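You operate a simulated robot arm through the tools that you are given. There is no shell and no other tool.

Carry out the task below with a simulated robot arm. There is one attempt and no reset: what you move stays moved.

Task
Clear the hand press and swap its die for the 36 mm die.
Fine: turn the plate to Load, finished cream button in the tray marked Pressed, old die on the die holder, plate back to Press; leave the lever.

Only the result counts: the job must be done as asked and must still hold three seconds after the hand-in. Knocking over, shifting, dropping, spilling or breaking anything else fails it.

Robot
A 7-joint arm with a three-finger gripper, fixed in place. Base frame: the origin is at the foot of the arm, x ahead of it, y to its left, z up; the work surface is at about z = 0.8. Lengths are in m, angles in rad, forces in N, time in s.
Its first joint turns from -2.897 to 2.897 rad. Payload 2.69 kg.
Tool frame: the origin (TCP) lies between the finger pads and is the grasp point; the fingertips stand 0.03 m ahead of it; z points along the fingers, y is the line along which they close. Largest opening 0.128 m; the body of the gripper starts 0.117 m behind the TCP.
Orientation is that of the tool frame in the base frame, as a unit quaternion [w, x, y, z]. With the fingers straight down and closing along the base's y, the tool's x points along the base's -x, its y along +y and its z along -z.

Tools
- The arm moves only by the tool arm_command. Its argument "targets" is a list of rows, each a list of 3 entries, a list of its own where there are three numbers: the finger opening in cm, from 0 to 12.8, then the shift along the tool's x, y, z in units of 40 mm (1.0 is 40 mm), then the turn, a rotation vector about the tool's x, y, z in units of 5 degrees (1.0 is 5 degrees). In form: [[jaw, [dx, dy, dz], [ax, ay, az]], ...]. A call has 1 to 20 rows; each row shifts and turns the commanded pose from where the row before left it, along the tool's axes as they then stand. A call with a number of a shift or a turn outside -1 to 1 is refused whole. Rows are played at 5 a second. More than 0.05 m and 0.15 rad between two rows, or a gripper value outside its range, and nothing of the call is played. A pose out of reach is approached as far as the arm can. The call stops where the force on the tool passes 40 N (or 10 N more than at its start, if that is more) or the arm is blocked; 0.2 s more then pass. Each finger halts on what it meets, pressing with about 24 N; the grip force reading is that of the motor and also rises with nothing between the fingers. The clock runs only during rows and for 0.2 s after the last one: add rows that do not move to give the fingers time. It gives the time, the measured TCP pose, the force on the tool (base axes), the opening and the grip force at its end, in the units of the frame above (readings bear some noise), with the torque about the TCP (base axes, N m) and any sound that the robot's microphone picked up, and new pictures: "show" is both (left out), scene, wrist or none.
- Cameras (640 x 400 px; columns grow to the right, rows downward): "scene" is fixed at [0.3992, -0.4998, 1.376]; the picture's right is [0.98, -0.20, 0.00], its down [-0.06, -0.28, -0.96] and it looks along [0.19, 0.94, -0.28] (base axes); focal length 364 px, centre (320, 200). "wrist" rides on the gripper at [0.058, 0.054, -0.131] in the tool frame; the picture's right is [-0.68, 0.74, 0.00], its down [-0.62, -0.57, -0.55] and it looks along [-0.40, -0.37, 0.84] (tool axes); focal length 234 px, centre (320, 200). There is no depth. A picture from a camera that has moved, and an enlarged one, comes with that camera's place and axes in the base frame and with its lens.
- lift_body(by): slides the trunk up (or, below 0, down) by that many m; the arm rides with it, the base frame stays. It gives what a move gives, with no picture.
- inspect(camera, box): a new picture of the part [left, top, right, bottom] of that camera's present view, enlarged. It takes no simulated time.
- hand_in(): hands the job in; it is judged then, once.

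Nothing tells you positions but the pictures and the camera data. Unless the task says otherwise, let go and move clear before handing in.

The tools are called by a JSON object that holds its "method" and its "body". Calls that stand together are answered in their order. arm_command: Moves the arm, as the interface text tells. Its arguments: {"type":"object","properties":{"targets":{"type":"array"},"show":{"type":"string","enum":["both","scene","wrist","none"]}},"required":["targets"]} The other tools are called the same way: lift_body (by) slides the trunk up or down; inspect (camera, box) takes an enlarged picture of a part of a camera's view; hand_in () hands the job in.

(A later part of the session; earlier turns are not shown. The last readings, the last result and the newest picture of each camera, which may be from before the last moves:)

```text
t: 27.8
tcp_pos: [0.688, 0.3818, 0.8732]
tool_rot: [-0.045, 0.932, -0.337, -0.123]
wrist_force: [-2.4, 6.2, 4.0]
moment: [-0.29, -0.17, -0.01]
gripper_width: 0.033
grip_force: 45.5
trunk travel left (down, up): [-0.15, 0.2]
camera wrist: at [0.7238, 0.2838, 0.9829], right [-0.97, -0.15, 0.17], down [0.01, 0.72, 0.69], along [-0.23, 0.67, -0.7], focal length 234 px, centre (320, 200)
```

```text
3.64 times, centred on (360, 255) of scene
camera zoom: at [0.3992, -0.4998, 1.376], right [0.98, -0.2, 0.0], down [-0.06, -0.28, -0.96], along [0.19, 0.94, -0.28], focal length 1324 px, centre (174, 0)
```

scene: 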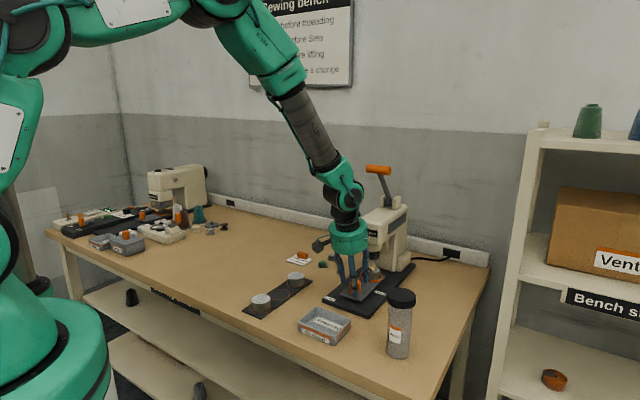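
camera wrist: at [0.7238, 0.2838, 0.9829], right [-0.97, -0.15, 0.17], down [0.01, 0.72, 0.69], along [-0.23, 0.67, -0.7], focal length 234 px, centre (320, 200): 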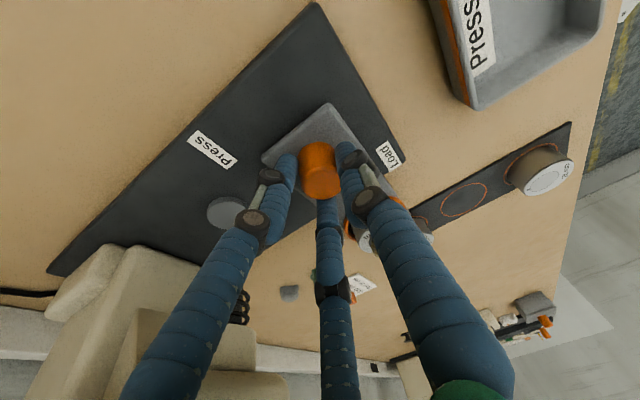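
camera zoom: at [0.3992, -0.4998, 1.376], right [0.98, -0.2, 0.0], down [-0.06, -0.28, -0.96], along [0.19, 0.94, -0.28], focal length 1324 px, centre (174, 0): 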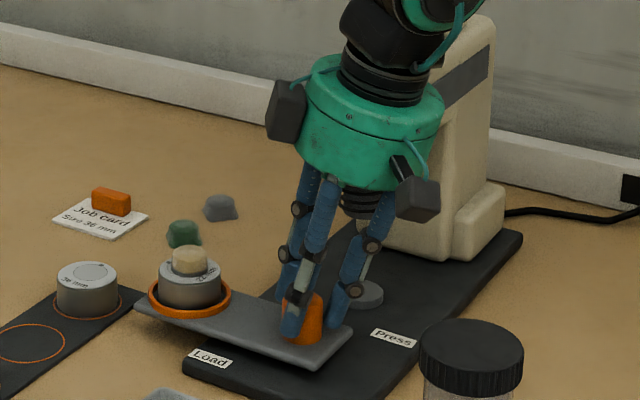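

The plate stopped turning at about 90° (the fingers slipped on the knob), so it is at the Load stop. I let go, back off upward, straighten the tool, and turn it to look at the die and button.

{"method": "arm_command", "body": {"targets": [[4, [0, 0, 0], [0, 0, 0]], [6, [0, 0, 0], [0, 0, 0]], [7, [0, 0, 0], [0, 0, 0]], [7, [0, 0, -0.5], [0, 0, 0]], [7, [0, 0, -0.75], [0, 0, 0]], [7, [0, 0, -0.75], [0, 0, 0]], [7, [0, 0, -0.75], [0, 0, 0]], [7, [0, 0, -0.75], [0, 0, 0]], [7, [0, 0, 0], [0, 1, 0]], [7, [0, 0, 0], [0, 1, 0]], [7, [0, 0, 0], [0, 1, 0]], [7, [0, 0, 0], [0, 0, 0]]], "show": "both"}}

```text
t: 30.4
tcp_pos: [0.7155, 0.3579, 1.0084]
tool_rot: [-0.001, 0.941, -0.34, 0.0]
wrist_force: [-0.2, -0.7, -0.7]
moment: [-0.01, -0.04, 0.0]
gripper_width: 0.07
grip_force: 0.1
trunk travel left (down, up): [-0.15, 0.2]
camera wrist: at [0.7271, 0.2808, 1.1373], right [-0.99, -0.13, 0.0], down [-0.11, 0.83, 0.55], along [-0.07, 0.54, -0.84], focal length 234 px, centre (320, 200)
```

scene: 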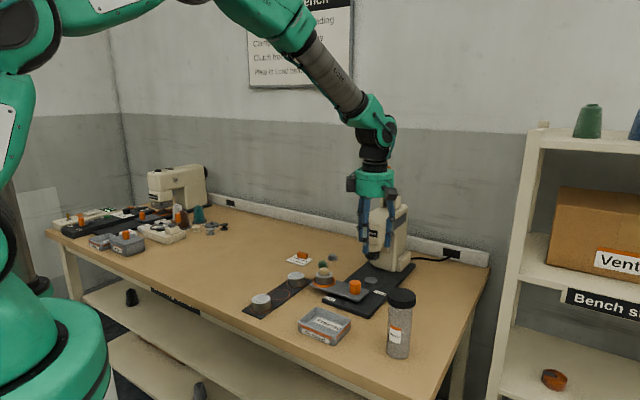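
wrist: 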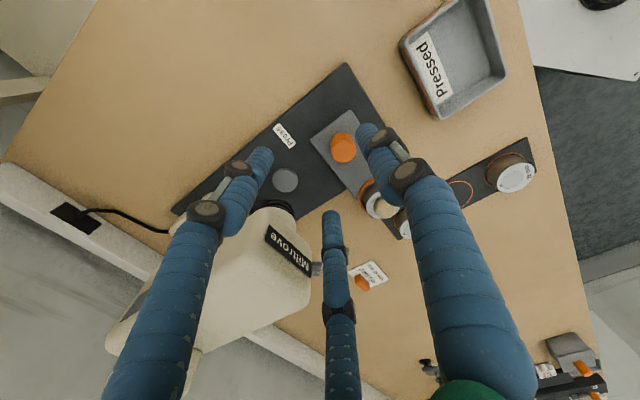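

The plate stands at Load with the 22 mm die and button at about (0.61, 0.46). I back away from the press head, turn the tool, and move above the die.

{"method": "arm_command", "body": {"targets": [[7, [-0.4, 0.795, -0.25], [0, 0, 0]], [7, [-0.4, 0.795, -0.25], [0, 0, 0]], [7, [0, 0, 0], [0, 0, 1]], [7, [0, 0, 0], [0, 0, 1]], [7, [0, 0, 0], [0, 0, 1]], [7, [0, 0, 0], [0, 0, 1]], [7, [0, 0, 0], [0, 0, 1]], [7, [0, 0, 0], [0, 0, 1]], [7, [0, 0, 0], [0, 0, 1]], [7, [0, 0, 0], [0, 0, 1]], [7, [0, 0, 0], [0, 0, 1]], [7, [0, 0, 0], [0, 0, 1]], [7, [-0.8125, 0.269, 0], [0, 0, 0]], [7, [-0.8125, 0.269, 0], [0, 0, 0]], [7, [-0.8125, 0.269, 0], [0, 0, 0]], [7, [-0.8125, 0.269, 0], [0, 0, 0]], [7, [0, 0, 0], [0, 0, 0]]], "show": "both"}}

{"method": "inspect", "body": {"camera": "wrist", "box": [240, 120, 400, 250]}}

{"method": "inspect", "body": {"camera": "scene", "box": [290, 240, 410, 330]}}

```text
t: 34.0
tcp_pos: [0.606, 0.4599, 1.0273]
tool_rot: [-0.001, 0.71, -0.704, 0.0]
wrist_force: [0.2, 0.8, -0.1]
moment: [-0.04, 0.01, -0.02]
gripper_width: 0.0704
grip_force: 0.1
trunk travel left (down, up): [-0.15, 0.2]
camera wrist: at [0.5538, 0.4019, 1.157], right [-0.74, 0.67, 0.0], down [0.56, 0.62, 0.55], along [0.37, 0.41, -0.84], focal length 234 px, centre (320, 200)
```

scene: 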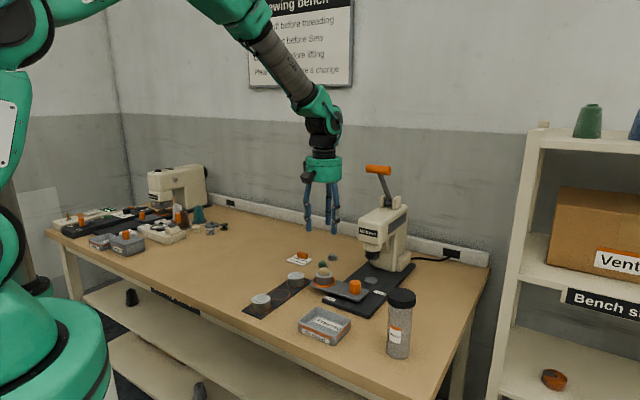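
wrist: 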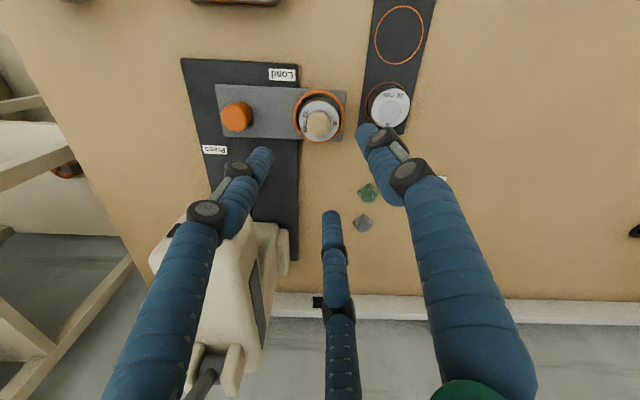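

```text
3.08 times, centred on (320, 185) of wrist
camera zoom: at [0.5538, 0.4019, 1.157], right [-0.74, 0.67, 0.0], down [0.56, 0.62, 0.55], along [0.37, 0.41, -0.84], focal length 720 px, centre (320, 246)
```

zoom: 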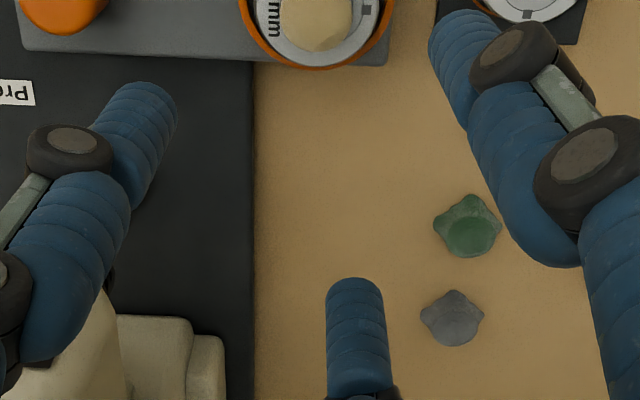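

```text
4.44 times, centred on (350, 285) of scene
camera zoom: at [0.3992, -0.4998, 1.376], right [0.98, -0.2, 0.0], down [-0.06, -0.28, -0.96], along [0.19, 0.94, -0.28], focal length 1618 px, centre (187, -178)
```

zoom: 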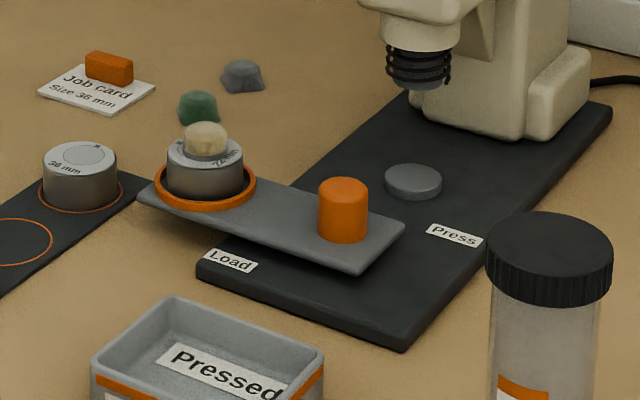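

I zoom in on the die, button and 36 mm die to fix their positions.

{"method": "inspect", "body": {"camera": "wrist", "box": [200, 60, 360, 160]}}

{"method": "inspect", "body": {"camera": "wrist", "box": [290, 0, 450, 140]}}

```text
4.00 times, centred on (280, 110) of wrist
camera zoom: at [0.5538, 0.4019, 1.157], right [-0.74, 0.67, 0.0], down [0.56, 0.62, 0.55], along [0.37, 0.41, -0.84], focal length 937 px, centre (480, 560)
```

zoom: 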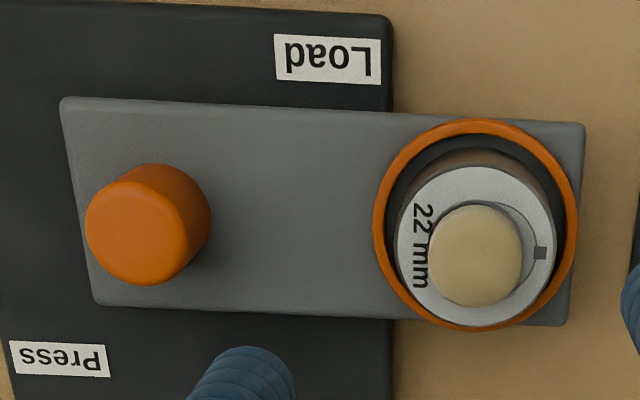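

```text
2.86 times, centred on (370, 70) of wrist
camera zoom: at [0.5538, 0.4019, 1.157], right [-0.74, 0.67, 0.0], down [0.56, 0.62, 0.55], along [0.37, 0.41, -0.84], focal length 669 px, centre (177, 571)
```

zoom: 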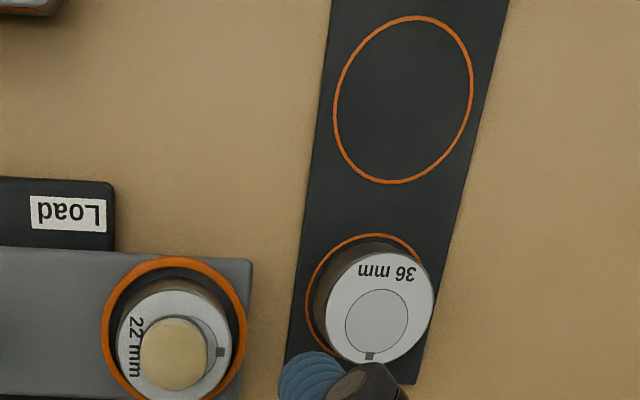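

Seat and 22 mm die are at about (0.606, 0.457), the button on top is about 28 mm wide. I centre over it and lower part way to check alignment.

{"method": "arm_command", "body": {"targets": [[7, [0.08, 0.026, 0.5], [0, 0, 0]], [7, [0, 0, 0.7], [0, 0, 0]], [7, [0, 0, 0.7], [0, 0, 0]], [7, [0, 0, 0.5], [0, 0, 0]], [7, [0, 0, 0], [0, 0, 0]]], "show": "wrist"}}

{"method": "inspect", "body": {"camera": "wrist", "box": [220, 70, 420, 220]}}

{"method": "inspect", "body": {"camera": "scene", "box": [290, 220, 390, 310]}}

```text
t: 35.2
tcp_pos: [0.6064, 0.4575, 0.9309]
tool_rot: [-0.001, 0.709, -0.705, -0.001]
wrist_force: [-0.1, -0.1, -0.8]
moment: [0.04, -0.01, 0.02]
gripper_width: 0.0701
grip_force: 0.1
trunk travel left (down, up): [-0.15, 0.2]
camera wrist: at [0.5532, 0.399, 1.0616], right [-0.74, 0.67, 0.0], down [0.56, 0.62, 0.55], along [0.37, 0.41, -0.84], focal length 234 px, centre (320, 200)
```

wrist: 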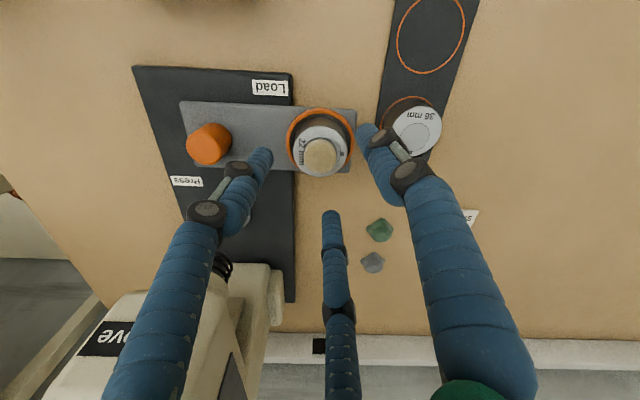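

```text
2.67 times, centred on (320, 145) of wrist
camera zoom: at [0.5532, 0.399, 1.0616], right [-0.74, 0.67, 0.0], down [0.56, 0.62, 0.55], along [0.37, 0.41, -0.84], focal length 624 px, centre (320, 347)
```

zoom: 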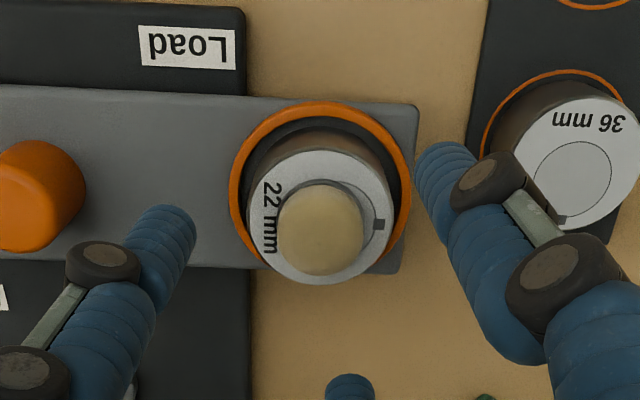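

```text
4.44 times, centred on (340, 265) of scene
camera zoom: at [0.3992, -0.4998, 1.376], right [0.98, -0.2, 0.0], down [-0.06, -0.28, -0.96], along [0.19, 0.94, -0.28], focal length 1618 px, centre (231, -89)
```

zoom: 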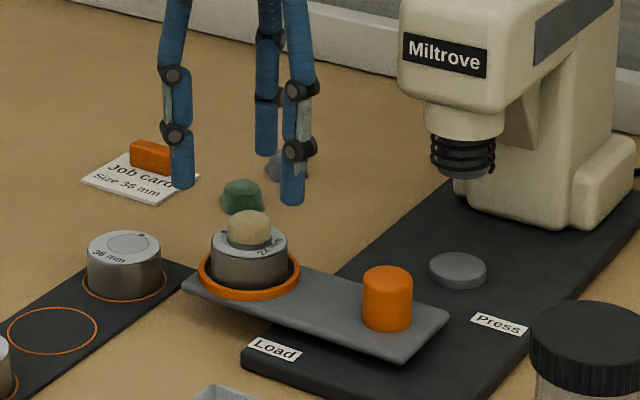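

The button is centred under the hand within a millimetre. I lower so the fingertips are just above the die top, and close on the button.

{"method": "arm_command", "body": {"targets": [[7, [0, 0, 0.5], [0, 0, 0]], [7, [0, 0, 0.4], [0, 0, 0]], [5, [0, 0, 0], [0, 0, 0]], [4, [0, 0, 0], [0, 0, 0]], [3.3, [0, 0, 0], [0, 0, 0]], [2.9, [0, 0, 0], [0, 0, 0]], [2.6, [0, 0, 0], [0, 0, 0]]], "show": "wrist"}}

{"method": "inspect", "body": {"camera": "scene", "box": [290, 220, 390, 310]}}

```text
t: 36.8
tcp_pos: [0.6051, 0.4557, 0.8959]
tool_rot: [-0.001, 0.709, -0.705, 0.0]
wrist_force: [-0.1, 0.7, 1.1]
moment: [0.01, 0.0, -0.02]
gripper_width: 0.0278
grip_force: 1.2
trunk travel left (down, up): [-0.15, 0.2]
camera wrist: at [0.5531, 0.399, 1.0267], right [-0.74, 0.67, 0.0], down [0.56, 0.62, 0.55], along [0.37, 0.41, -0.84], focal length 234 px, centre (320, 200)
```

wrist: 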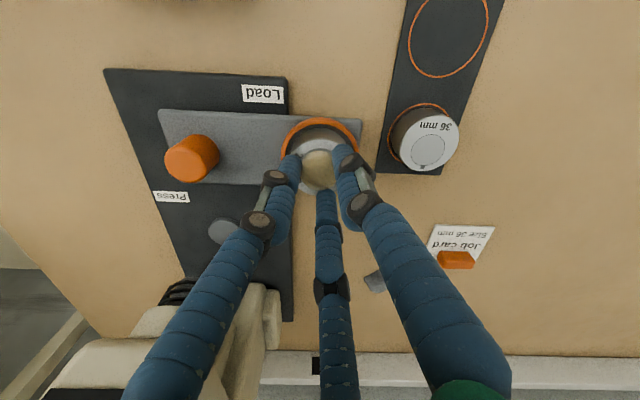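

```text
4.44 times, centred on (340, 265) of scene
camera zoom: at [0.3992, -0.4998, 1.376], right [0.98, -0.2, 0.0], down [-0.06, -0.28, -0.96], along [0.19, 0.94, -0.28], focal length 1618 px, centre (231, -89)
```

zoom: 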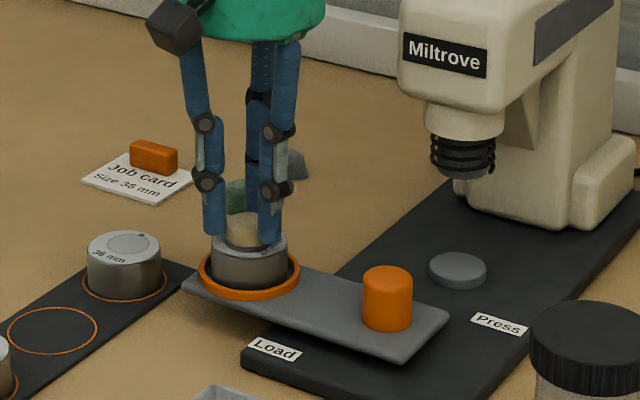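

Almost touching; I close a bit further until the grip force rises.

{"method": "arm_command", "body": {"targets": [[2.4, [0, 0, 0], [0, 0, 0]], [2.2, [0, 0, 0], [0, 0, 0]], [2.0, [0, 0, 0], [0, 0, 0]], [2.0, [0, 0, 0], [0, 0, 0]]], "show": "wrist"}}

{"method": "inspect", "body": {"camera": "wrist", "box": [260, 110, 380, 220]}}

```text
t: 37.8
tcp_pos: [0.6055, 0.4572, 0.8961]
tool_rot: [0.0, 0.709, -0.706, 0.0]
wrist_force: [0.4, 0.7, -0.3]
moment: [-0.01, 0.06, 0.0]
gripper_width: 0.0267
grip_force: 5.2
trunk travel left (down, up): [-0.15, 0.2]
camera wrist: at [0.5531, 0.399, 1.0267], right [-0.74, 0.67, 0.0], down [0.56, 0.62, 0.55], along [0.37, 0.41, -0.84], focal length 234 px, centre (320, 200)
```

wrist: 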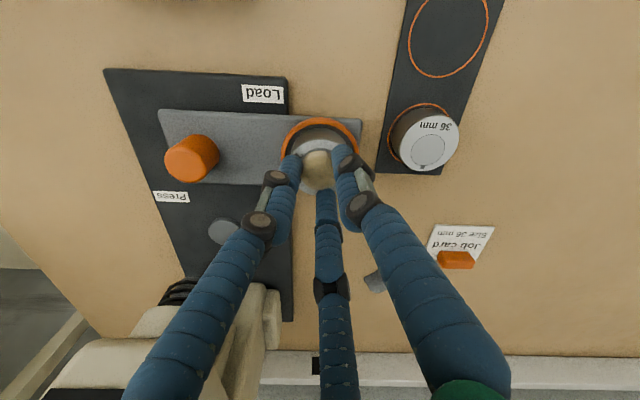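

```text
3.64 times, centred on (320, 165) of wrist
camera zoom: at [0.5531, 0.399, 1.0267], right [-0.74, 0.67, 0.0], down [0.56, 0.62, 0.55], along [0.37, 0.41, -0.84], focal length 852 px, centre (320, 327)
```

zoom: 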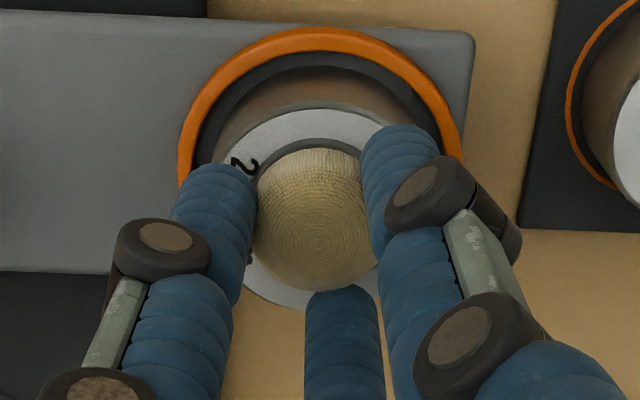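

{"method": "arm_command", "body": {"targets": [[1.9, [0, 0, 0], [0, 0, 0]], [1.9, [0, 0, 0], [0, 0, 0]], [1.9, [0, 0, 0], [0, 0, 0]]], "show": "none"}}

```text
t: 38.6
tcp_pos: [0.6053, 0.4571, 0.8966]
tool_rot: [0.0, 0.709, -0.705, 0.0]
wrist_force: [0.2, 0.5, 0.2]
moment: [-0.01, 0.02, 0.0]
gripper_width: 0.0244
grip_force: 23.9
trunk travel left (down, up): [-0.15, 0.2]
```

Grip is now 24 N. I lift slowly and check that the button comes along alone.

{"method": "arm_command", "body": {"targets": [[1.9, [0, 0, -0.2], [0, 0, 0]], [1.9, [0, 0, -0.3], [0, 0, 0]], [1.9, [0, 0, -0.5], [0, 0, 0]], [1.9, [0, 0, -0.5], [0, 0, 0]], [1.9, [0, 0, -0.5], [0, 0, 0]], [1.9, [0, 0, 0], [0, 0, 0]]], "show": "wrist"}}

{"method": "inspect", "body": {"camera": "scene", "box": [290, 210, 390, 300]}}

{"method": "inspect", "body": {"camera": "wrist", "box": [240, 80, 400, 220]}}

```text
t: 40.0
tcp_pos: [0.6063, 0.4573, 0.9759]
tool_rot: [-0.001, 0.709, -0.705, -0.001]
wrist_force: [-0.1, 0.1, -1.6]
moment: [0.02, -0.02, -0.01]
gripper_width: 0.0246
grip_force: 24.3
trunk travel left (down, up): [-0.15, 0.2]
camera wrist: at [0.5522, 0.3984, 1.1067], right [-0.74, 0.67, 0.0], down [0.56, 0.62, 0.55], along [0.37, 0.41, -0.84], focal length 234 px, centre (320, 200)
```

wrist: 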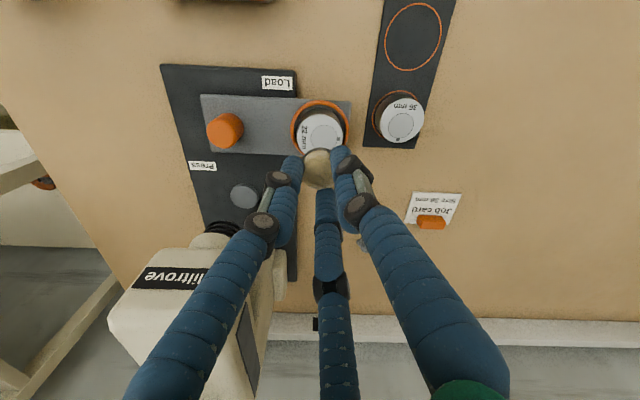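

```text
4.44 times, centred on (340, 255) of scene
camera zoom: at [0.3992, -0.4998, 1.376], right [0.98, -0.2, 0.0], down [-0.06, -0.28, -0.96], along [0.19, 0.94, -0.28], focal length 1618 px, centre (231, -44)
```

zoom: 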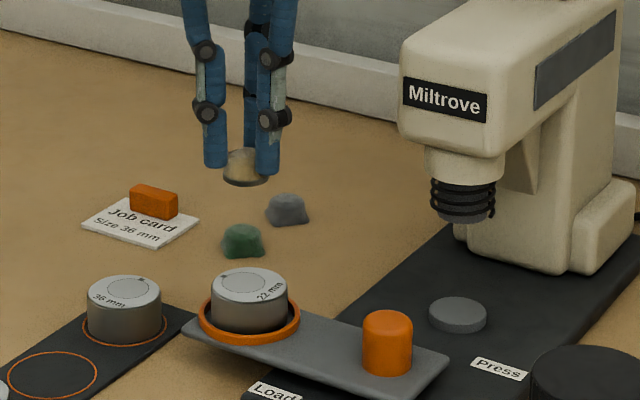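

```text
2.86 times, centred on (320, 150) of wrist
camera zoom: at [0.5522, 0.3984, 1.1067], right [-0.74, 0.67, 0.0], down [0.56, 0.62, 0.55], along [0.37, 0.41, -0.84], focal length 669 px, centre (320, 343)
```

zoom: 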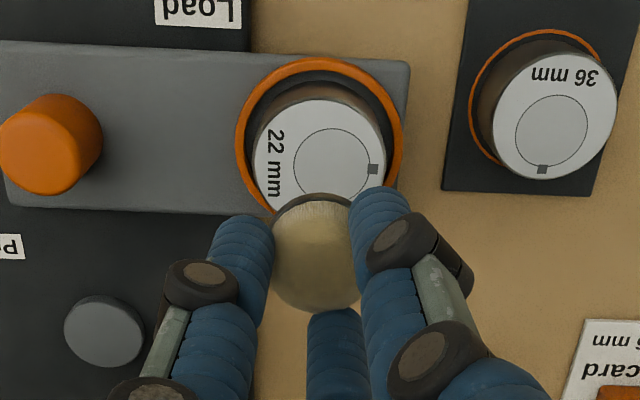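

The button is held. I carry it over toward the Pressed tray near (0.565, 0.273).

{"method": "arm_command", "body": {"targets": [[1.9, [0.92, 0.2, 0], [0, 0, 0]], [1.9, [0.92, 0.2, 0], [0, 0, 0]], [1.9, [0.92, 0.2, 0], [0, 0, 0]], [1.9, [0.92, 0.2, 0], [0, 0, 0]], [1.9, [0.92, 0.2, 0], [0, 0, 0]], [1.9, [0, 0, 0], [0, 0, 0]]], "show": "both"}}

{"method": "inspect", "body": {"camera": "wrist", "box": [200, 20, 440, 220]}}

{"method": "inspect", "body": {"camera": "scene", "box": [270, 250, 420, 360]}}

```text
t: 41.4
tcp_pos: [0.5645, 0.2717, 0.9773]
tool_rot: [0.0, 0.708, -0.706, -0.001]
wrist_force: [-0.6, -0.1, 0.8]
moment: [0.07, -0.01, -0.03]
gripper_width: 0.0246
grip_force: 24.0
trunk travel left (down, up): [-0.15, 0.2]
camera wrist: at [0.5123, 0.2125, 1.1072], right [-0.74, 0.67, 0.0], down [0.56, 0.62, 0.55], along [0.37, 0.41, -0.84], focal length 234 px, centre (320, 200)
```

scene: 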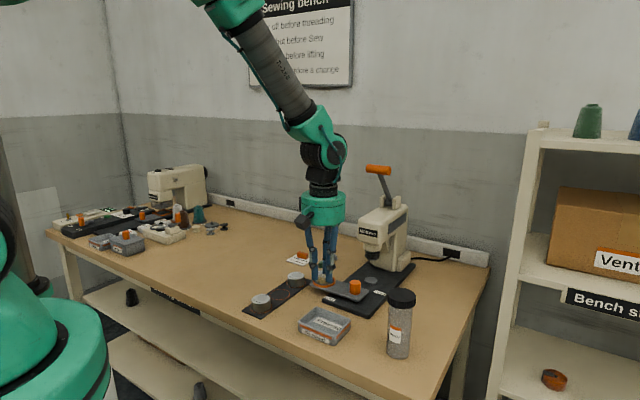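
wrist: 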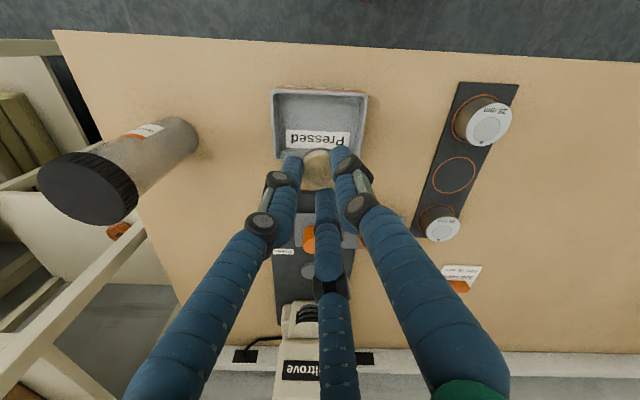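

```text
2.00 times, centred on (320, 120) of wrist
camera zoom: at [0.5123, 0.2125, 1.1072], right [-0.74, 0.67, 0.0], down [0.56, 0.62, 0.55], along [0.37, 0.41, -0.84], focal length 468 px, centre (320, 360)
```

zoom: 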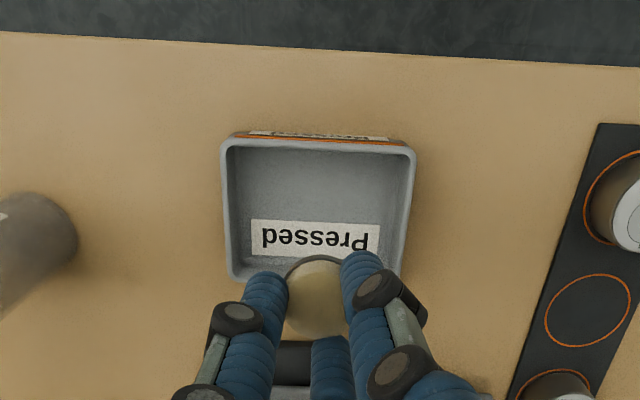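

```text
3.64 times, centred on (345, 305) of scene
camera zoom: at [0.3992, -0.4998, 1.376], right [0.98, -0.2, 0.0], down [-0.06, -0.28, -0.96], along [0.19, 0.94, -0.28], focal length 1324 px, centre (229, -182)
```

zoom: 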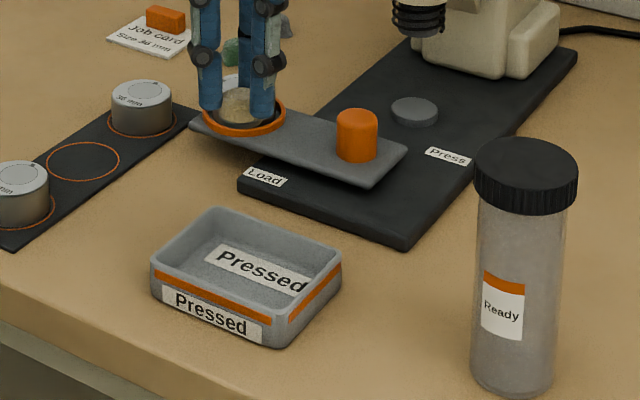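

The hand is right over the tray centre (0.564, 0.270). I turn the tool 45° so the fingers fit the tray's shape, then lower the button close to the tray floor.

{"method": "arm_command", "body": {"targets": [[1.9, [0, 0, 0], [0, 0, 1]], [1.9, [0, 0, 0], [0, 0, 1]], [1.9, [0, 0, 0], [0, 0, 1]], [1.9, [0, 0, 0], [0, 0, 1]], [1.9, [0, 0, 0], [0, 0, 1]], [1.9, [0, 0, 0], [0, 0, 1]], [1.9, [0, 0, 0], [0, 0, 1]], [1.9, [0, 0, 0], [0, 0, 1]], [1.9, [0, 0, 0], [0, 0, 1]], [1.9, [0, 0, 0.6], [0, 0, 0]], [1.9, [0, 0, 0.6], [0, 0, 0]], [1.9, [0, 0, 0.6], [0, 0, 0]], [1.9, [0, 0, 0.4], [0, 0, 0]], [1.9, [0, 0, 0], [0, 0, 0]]], "show": "both"}}

{"method": "inspect", "body": {"camera": "wrist", "box": [220, 60, 420, 220]}}

{"method": "inspect", "body": {"camera": "scene", "box": [270, 250, 390, 350]}}

```text
t: 44.4
tcp_pos: [0.5664, 0.2717, 0.888]
tool_rot: [0.0, -0.385, 0.923, 0.001]
wrist_force: [0.5, 1.1, -0.1]
moment: [-0.02, -0.04, -0.03]
gripper_width: 0.0243
grip_force: 24.1
trunk travel left (down, up): [-0.15, 0.2]
camera wrist: at [0.488, 0.2679, 1.0173], right [-0.05, 1.0, 0.0], down [0.84, 0.04, 0.55], along [0.55, 0.03, -0.84], focal length 234 px, centre (320, 200)
```

scene: 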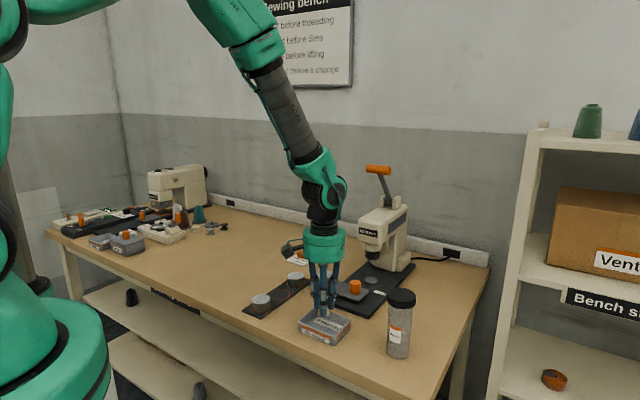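
wrist: 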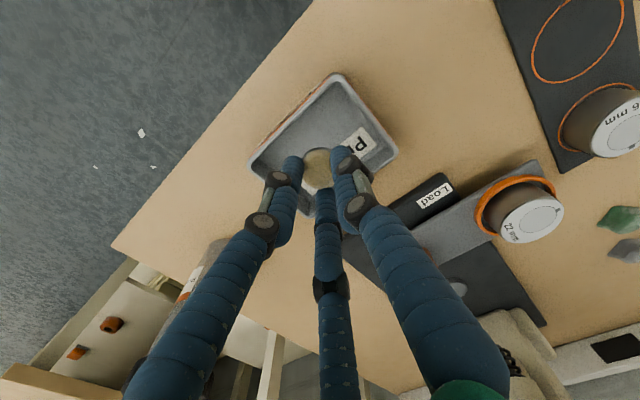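

```text
2.50 times, centred on (320, 140) of wrist
camera zoom: at [0.488, 0.2679, 1.0173], right [-0.05, 1.0, 0.0], down [0.84, 0.04, 0.55], along [0.55, 0.03, -0.84], focal length 585 px, centre (320, 350)
```

zoom: 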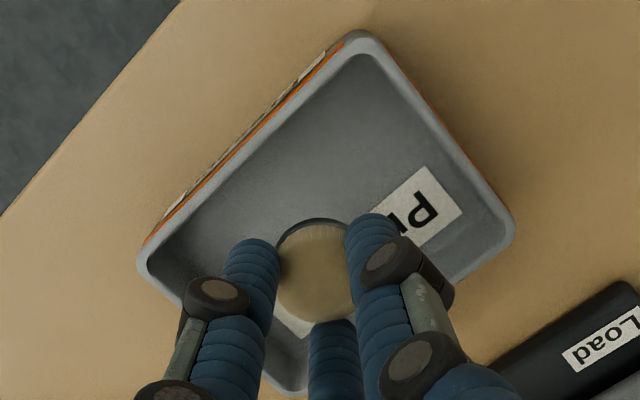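

```text
4.00 times, centred on (330, 300) of scene
camera zoom: at [0.3992, -0.4998, 1.376], right [0.98, -0.2, 0.0], down [-0.06, -0.28, -0.96], along [0.19, 0.94, -0.28], focal length 1456 px, centre (280, -200)
```

zoom: 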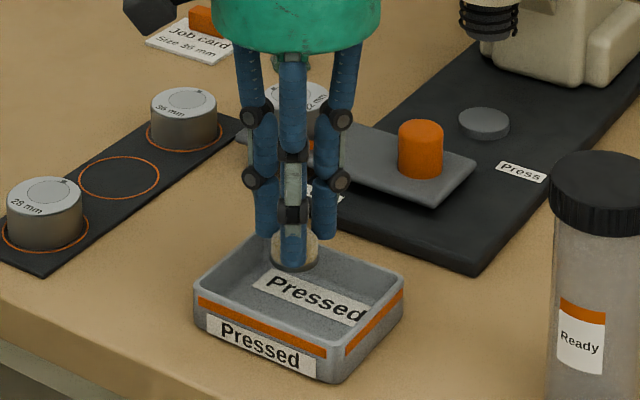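

Well centred, with the tray centre about 3 mm off. I correct and lower to just above the tray floor.

{"method": "arm_command", "body": {"targets": [[1.9, [0.03, 0.058, 0.2], [0, 0, 0]], [1.9, [0, 0, 0.3], [0, 0, 0]], [1.9, [0, 0, 0.25], [0, 0, 0]], [1.9, [0, 0, 0.15], [0, 0, 0]], [1.9, [0, 0, 0], [0, 0, 0]]], "show": "scene"}}

{"method": "inspect", "body": {"camera": "scene", "box": [285, 270, 375, 350]}}

{"method": "inspect", "body": {"camera": "wrist", "box": [220, 60, 420, 220]}}

```text
t: 45.6
tcp_pos: [0.5642, 0.2727, 0.8509]
tool_rot: [-0.001, -0.385, 0.923, 0.001]
wrist_force: [0.2, -0.9, 0.8]
moment: [-0.03, 0.02, 0.04]
gripper_width: 0.0244
grip_force: 23.8
trunk travel left (down, up): [-0.15, 0.2]
```

scene: 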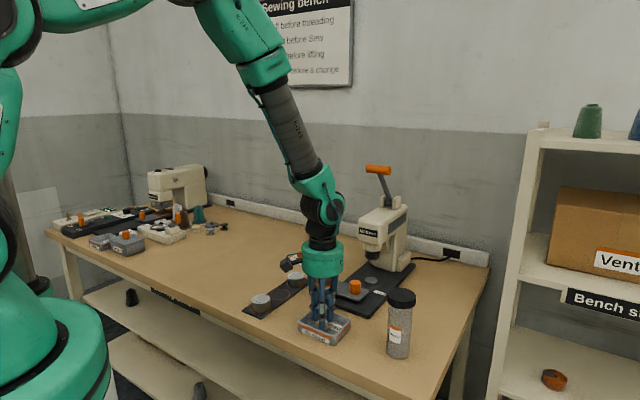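

```text
5.00 times, centred on (330, 310) of scene
camera zoom: at [0.3992, -0.4998, 1.376], right [0.98, -0.2, 0.0], down [-0.06, -0.28, -0.96], along [0.19, 0.94, -0.28], focal length 1820 px, centre (270, -350)
```

zoom: 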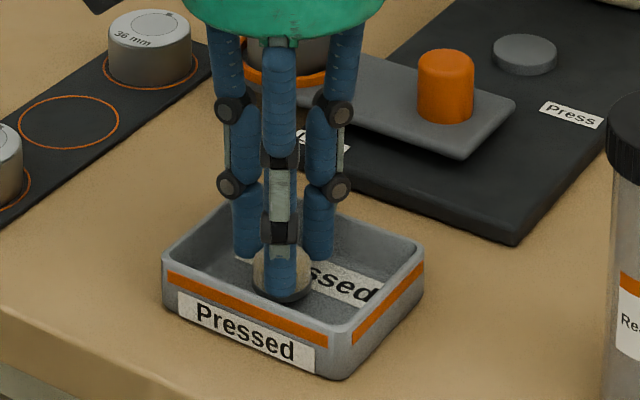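

```text
2.50 times, centred on (320, 140) of wrist
camera zoom: at [0.4852, 0.2697, 0.9814], right [-0.05, 1.0, 0.0], down [0.84, 0.04, 0.55], along [0.55, 0.03, -0.84], focal length 585 px, centre (320, 350)
```

zoom: 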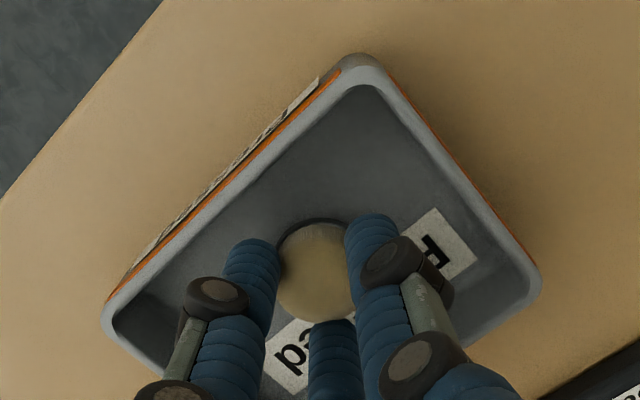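

No contact yet; I go down in 2 mm steps.

{"method": "arm_command", "body": {"targets": [[1.9, [0, 0, 0.05], [0, 0, 0]], [1.9, [0, 0, 0.05], [0, 0, 0]], [1.9, [0, 0, 0], [0, 0, 0]]], "show": "none"}}

```text
t: 46.4
tcp_pos: [0.5636, 0.2728, 0.8473]
tool_rot: [-0.001, -0.385, 0.923, 0.001]
wrist_force: [0.9, -0.9, -0.9]
moment: [-0.04, -0.01, -0.01]
gripper_width: 0.0243
grip_force: 23.8
trunk travel left (down, up): [-0.15, 0.2]
```

{"method": "arm_command", "body": {"targets": [[1.9, [0, 0, 0.04], [0, 0, 0]], [1.9, [0, 0, 0], [0, 0, 0]]], "show": "none"}}

{"method": "arm_command", "body": {"targets": [[1.9, [0, 0, 0.04], [0, 0, 0]], [1.9, [0, 0, 0], [0, 0, 0]]], "show": "none"}}

```text
t: 47.0
tcp_pos: [0.5642, 0.2735, 0.8461]
tool_rot: [0.0, -0.386, 0.923, 0.001]
wrist_force: [-0.1, 0.2, -0.4]
moment: [0.01, -0.02, -0.04]
gripper_width: 0.0244
grip_force: 24.0
trunk travel left (down, up): [-0.15, 0.2]
```

```text
t: 47.6
tcp_pos: [0.5637, 0.2741, 0.8445]
tool_rot: [0.0, -0.385, 0.923, 0.0]
wrist_force: [-0.7, -0.5, 2.2]
moment: [0.01, 0.02, 0.03]
gripper_width: 0.0246
grip_force: 24.3
trunk travel left (down, up): [-0.15, 0.2]
```

{"method": "arm_command", "body": {"targets": [[1.9, [0, 0, 0.03], [0, 0, 0]], [1.9, [0, 0, 0], [0, 0, 0]]], "show": "none"}}

```text
t: 48.2
tcp_pos: [0.5626, 0.2731, 0.8443]
tool_rot: [0.001, -0.385, 0.923, 0.0]
wrist_force: [-1.7, 0.7, 15.5]
moment: [-0.03, 0.06, 0.0]
gripper_width: 0.0242
grip_force: 24.2
trunk travel left (down, up): [-0.15, 0.2]
```

Contact with the tray floor. I ease up slightly, open just enough, and lift straight out.

{"method": "arm_command", "body": {"targets": [[1.9, [0, 0, -0.025], [0, 0, 0]], [2.6, [0, 0, 0], [0, 0, 0]], [3.2, [0, 0, 0], [0, 0, 0]], [3.6, [0, 0, 0], [0, 0, 0]], [3.6, [0, 0, 0], [0, 0, 0]], [3.6, [0, 0, -0.3], [0, 0, 0]], [3.6, [0, 0, -0.5], [0, 0, 0]], [3.6, [0, 0, -0.7], [0, 0, 0]], [3.6, [0, 0, -0.8], [0, 0, 0]], [3.6, [0, 0, -0.8], [0, 0, 0]], [3.6, [0, 0, 0], [0, 0, 0]]], "show": "both"}}

{"method": "inspect", "body": {"camera": "scene", "box": [285, 270, 375, 350]}}

```text
t: 50.6
tcp_pos: [0.5614, 0.2727, 0.9692]
tool_rot: [0.0, -0.385, 0.923, 0.001]
wrist_force: [0.3, 0.3, 0.5]
moment: [0.01, -0.06, 0.0]
gripper_width: 0.0363
grip_force: 0.1
trunk travel left (down, up): [-0.15, 0.2]
camera wrist: at [0.4836, 0.27, 1.0992], right [-0.05, 1.0, 0.0], down [0.84, 0.04, 0.55], along [0.55, 0.03, -0.84], focal length 234 px, centre (320, 200)
```

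scene: 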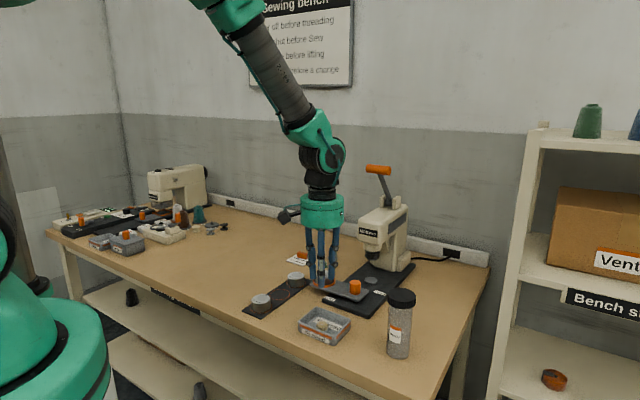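
wrist: 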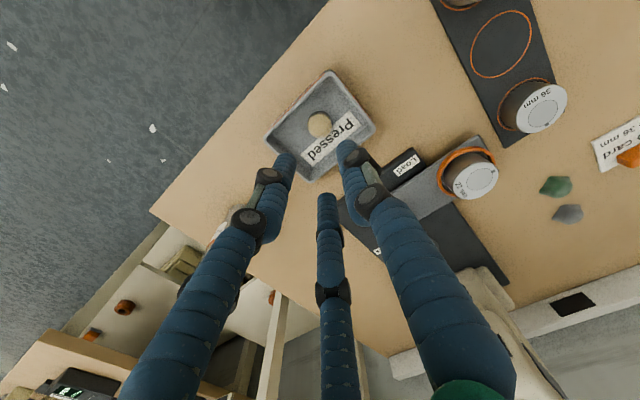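

```text
5.00 times, centred on (330, 310) of scene
camera zoom: at [0.3992, -0.4998, 1.376], right [0.98, -0.2, 0.0], down [-0.06, -0.28, -0.96], along [0.19, 0.94, -0.28], focal length 1820 px, centre (270, -350)
```

zoom: 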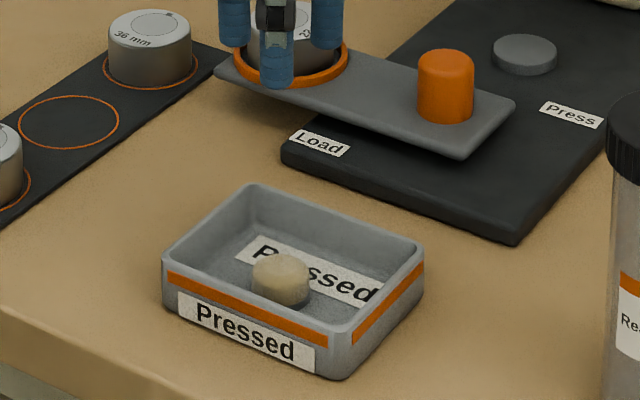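

The button sits in the Pressed tray. Next I move above the 22 mm die at (0.606, 0.457) with the fingers open.

{"method": "arm_command", "body": {"targets": [[5, [-0.812, 0.49, 0], [0, 0, 0]], [7, [-0.812, 0.49, 0], [0, 0, 0]], [7, [-0.812, 0.49, 0], [0, 0, 0]], [7, [-0.812, 0.49, 0], [0, 0, 0]], [7, [-0.812, 0.49, 0], [0, 0, 0]], [7, [0, 0, 0.5], [0, 0, 0]], [7, [0, 0, 0.5], [0, 0, 0]], [7, [0, 0, 0], [0, 0, 0]]], "show": "wrist"}}

{"method": "inspect", "body": {"camera": "wrist", "box": [220, 70, 420, 220]}}

{"method": "inspect", "body": {"camera": "scene", "box": [290, 220, 390, 310]}}

```text
t: 52.4
tcp_pos: [0.6096, 0.459, 0.9301]
tool_rot: [-0.001, -0.385, 0.923, 0.0]
wrist_force: [0.6, -0.3, -0.6]
moment: [-0.01, 0.06, 0.03]
gripper_width: 0.0697
grip_force: 0.2
trunk travel left (down, up): [-0.15, 0.2]
camera wrist: at [0.5303, 0.4552, 1.0597], right [-0.05, 1.0, 0.0], down [0.84, 0.04, 0.55], along [0.55, 0.03, -0.84], focal length 234 px, centre (320, 200)
```

wrist: 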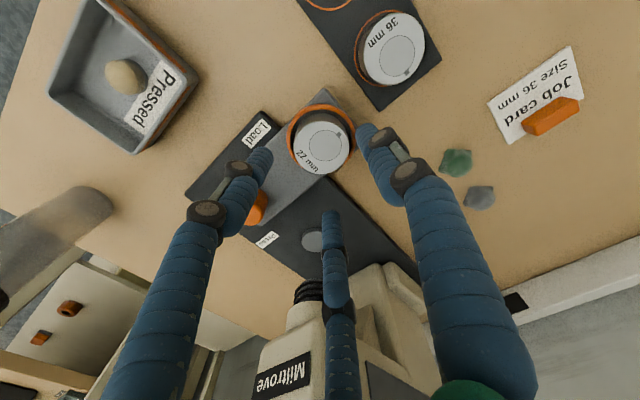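

```text
2.67 times, centred on (320, 145) of wrist
camera zoom: at [0.5303, 0.4552, 1.0597], right [-0.05, 1.0, 0.0], down [0.84, 0.04, 0.55], along [0.55, 0.03, -0.84], focal length 624 px, centre (320, 347)
```

zoom: 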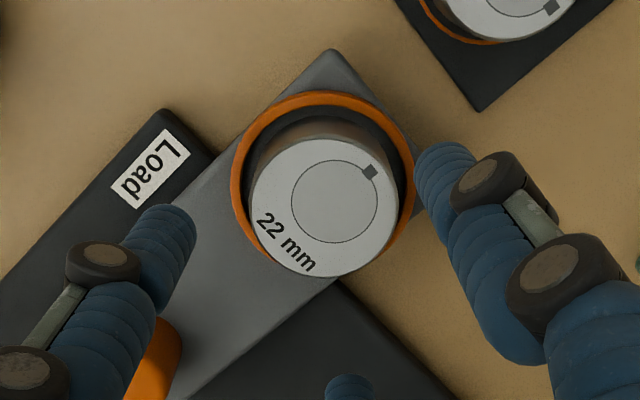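

```text
4.44 times, centred on (340, 265) of scene
camera zoom: at [0.3992, -0.4998, 1.376], right [0.98, -0.2, 0.0], down [-0.06, -0.28, -0.96], along [0.19, 0.94, -0.28], focal length 1618 px, centre (231, -89)
```

zoom: 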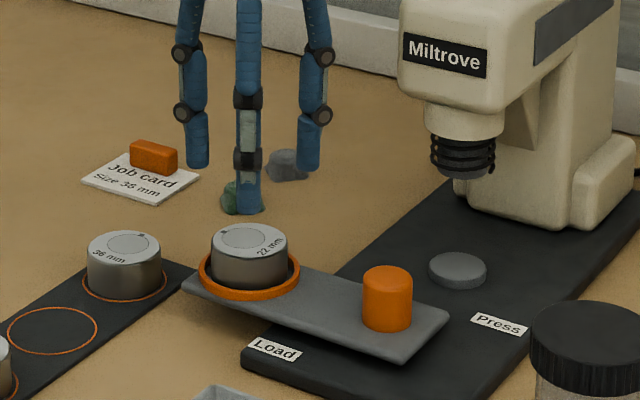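

The die is about 4 mm off the hand axis. I correct, lower to just above the orange rim, and close on the die.

{"method": "arm_command", "body": {"targets": [[7, [0.035, 0.095, 0.2], [0, 0, 0]], [7, [0, 0, 0.5], [0, 0, 0]], [7, [0, 0, 0.4], [0, 0, 0]], [7, [0, 0, 0.3], [0, 0, 0]], [7, [0, 0, 0], [0, 0, 0]]], "show": "wrist"}}

{"method": "inspect", "body": {"camera": "wrist", "box": [220, 70, 420, 220]}}

{"method": "inspect", "body": {"camera": "scene", "box": [300, 240, 370, 300]}}

```text
t: 53.6
tcp_pos: [0.604, 0.4605, 0.8726]
tool_rot: [-0.001, -0.385, 0.923, 0.001]
wrist_force: [0.1, 0.2, -0.1]
moment: [0.02, 0.02, 0.0]
gripper_width: 0.0699
grip_force: 0.0
trunk travel left (down, up): [-0.15, 0.2]
camera wrist: at [0.526, 0.4575, 1.0036], right [-0.05, 1.0, 0.0], down [0.84, 0.04, 0.55], along [0.55, 0.03, -0.84], focal length 234 px, centre (320, 200)
```

wrist: 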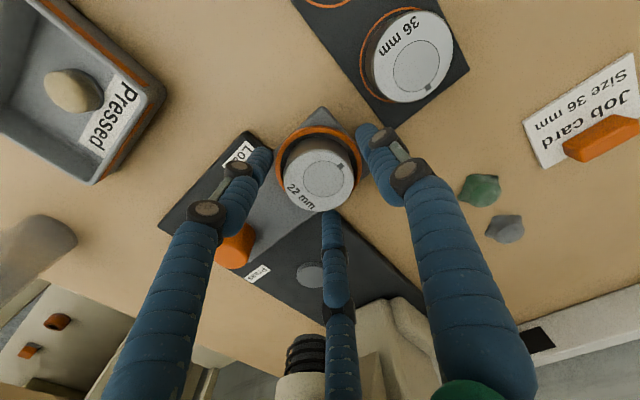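

```text
2.67 times, centred on (320, 145) of wrist
camera zoom: at [0.526, 0.4575, 1.0036], right [-0.05, 1.0, 0.0], down [0.84, 0.04, 0.55], along [0.55, 0.03, -0.84], focal length 624 px, centre (320, 347)
```

zoom: 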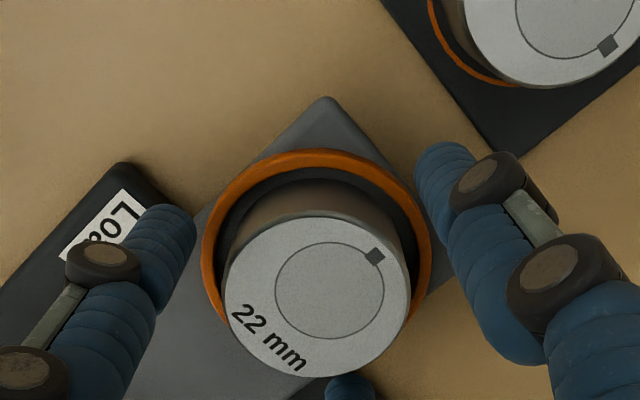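

```text
6.67 times, centred on (335, 270) of scene
camera zoom: at [0.3992, -0.4998, 1.376], right [0.98, -0.2, 0.0], down [-0.06, -0.28, -0.96], along [0.19, 0.94, -0.28], focal length 2427 px, centre (220, -267)
```

zoom: 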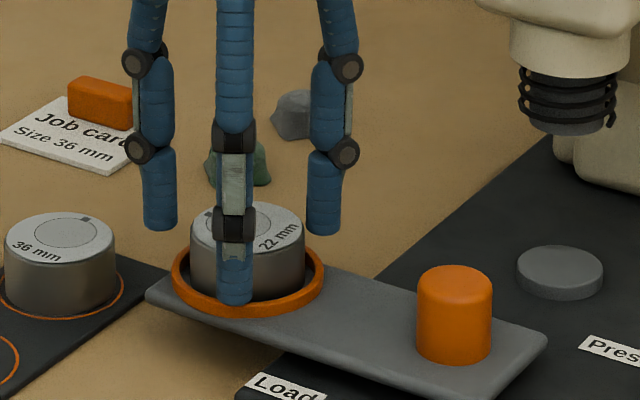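

Centred. I close gently on the die.

{"method": "arm_command", "body": {"targets": [[6, [0, 0, 0], [0, 0, 0]], [5.4, [0, 0, 0], [0, 0, 0]], [5.1, [0, 0, 0], [0, 0, 0]], [4.9, [0, 0, 0], [0, 0, 0]], [4.7, [0, 0, 0], [0, 0, 0]], [4.5, [0, 0, 0], [0, 0, 0]], [4.5, [0, 0, 0], [0, 0, 0]]], "show": "wrist"}}

{"method": "inspect", "body": {"camera": "scene", "box": [300, 240, 370, 300]}}

```text
t: 55.2
tcp_pos: [0.6051, 0.4603, 0.8748]
tool_rot: [0.0, -0.385, 0.923, 0.001]
wrist_force: [1.8, 0.2, 1.1]
moment: [0.0, -0.08, 0.01]
gripper_width: 0.0523
grip_force: 5.0
trunk travel left (down, up): [-0.15, 0.2]
camera wrist: at [0.5261, 0.4573, 1.0038], right [-0.05, 1.0, 0.0], down [0.84, 0.04, 0.55], along [0.55, 0.03, -0.84], focal length 234 px, centre (320, 200)
```

wrist: 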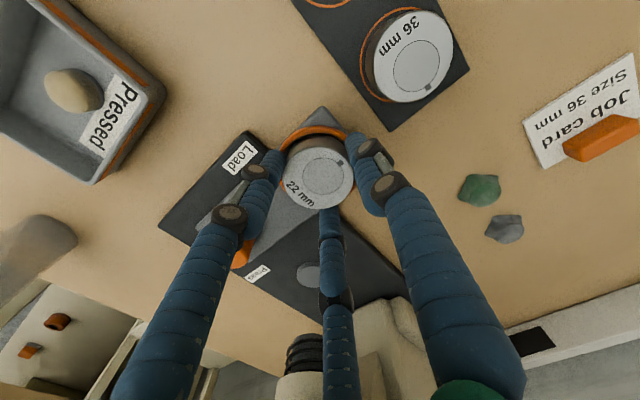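

```text
6.67 times, centred on (335, 270) of scene
camera zoom: at [0.3992, -0.4998, 1.376], right [0.98, -0.2, 0.0], down [-0.06, -0.28, -0.96], along [0.19, 0.94, -0.28], focal length 2427 px, centre (220, -267)
```

zoom: 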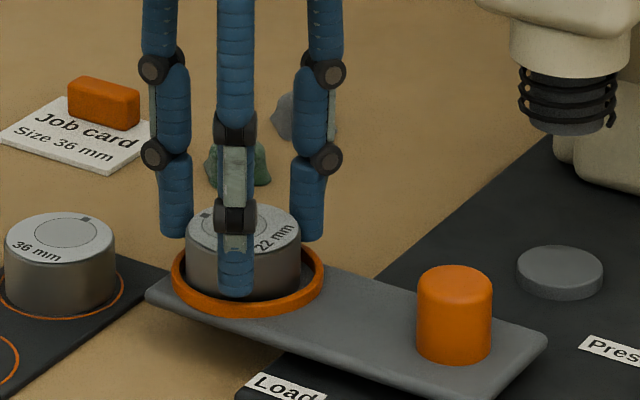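

One finger is nudging the die to centre. I keep closing until the grip force is full.

{"method": "arm_command", "body": {"targets": [[4.3, [0, 0, 0], [0, 0, 0]], [4.3, [0, 0, 0], [0, 0, 0]], [4.3, [0, 0, 0], [0, 0, 0]], [4.3, [0, 0, 0], [0, 0, 0]]], "show": "wrist"}}

{"method": "inspect", "body": {"camera": "wrist", "box": [220, 70, 420, 220]}}

```text
t: 56.2
tcp_pos: [0.604, 0.4598, 0.8739]
tool_rot: [0.0, -0.385, 0.923, 0.001]
wrist_force: [1.1, -0.6, 2.3]
moment: [-0.04, -0.08, -0.03]
gripper_width: 0.0519
grip_force: 6.6
trunk travel left (down, up): [-0.15, 0.2]
camera wrist: at [0.526, 0.4573, 1.0038], right [-0.05, 1.0, 0.0], down [0.84, 0.04, 0.55], along [0.55, 0.03, -0.84], focal length 234 px, centre (320, 200)
```

wrist: 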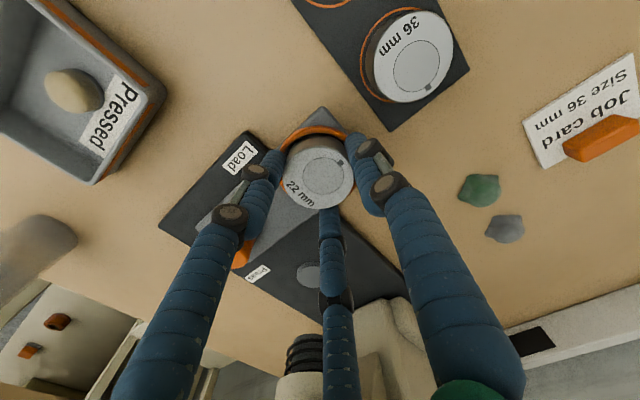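

```text
2.67 times, centred on (320, 145) of wrist
camera zoom: at [0.526, 0.4573, 1.0038], right [-0.05, 1.0, 0.0], down [0.84, 0.04, 0.55], along [0.55, 0.03, -0.84], focal length 624 px, centre (320, 347)
```

zoom: 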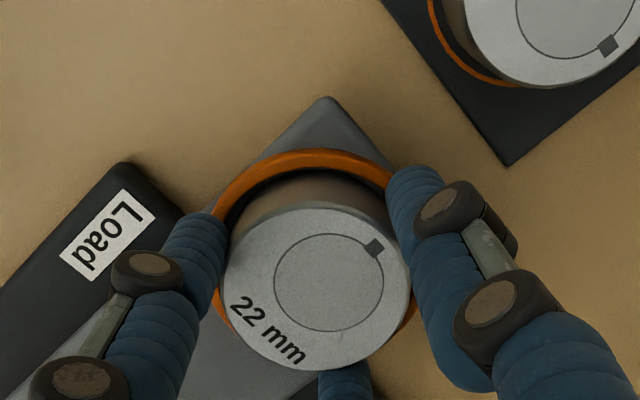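

{"method": "arm_command", "body": {"targets": [[3.8, [0, 0, 0], [0, 0, 0]], [3.8, [0, 0, 0], [0, 0, 0]], [3.8, [0, 0, 0], [0, 0, 0]], [3.8, [0, 0, 0], [0, 0, 0]]], "show": "none"}}

```text
t: 57.2
tcp_pos: [0.6043, 0.4609, 0.8733]
tool_rot: [-0.001, -0.385, 0.923, 0.0]
wrist_force: [0.3, -1.1, 1.9]
moment: [0.01, 0.06, -0.03]
gripper_width: 0.0499
grip_force: 23.8
trunk travel left (down, up): [-0.15, 0.2]
```

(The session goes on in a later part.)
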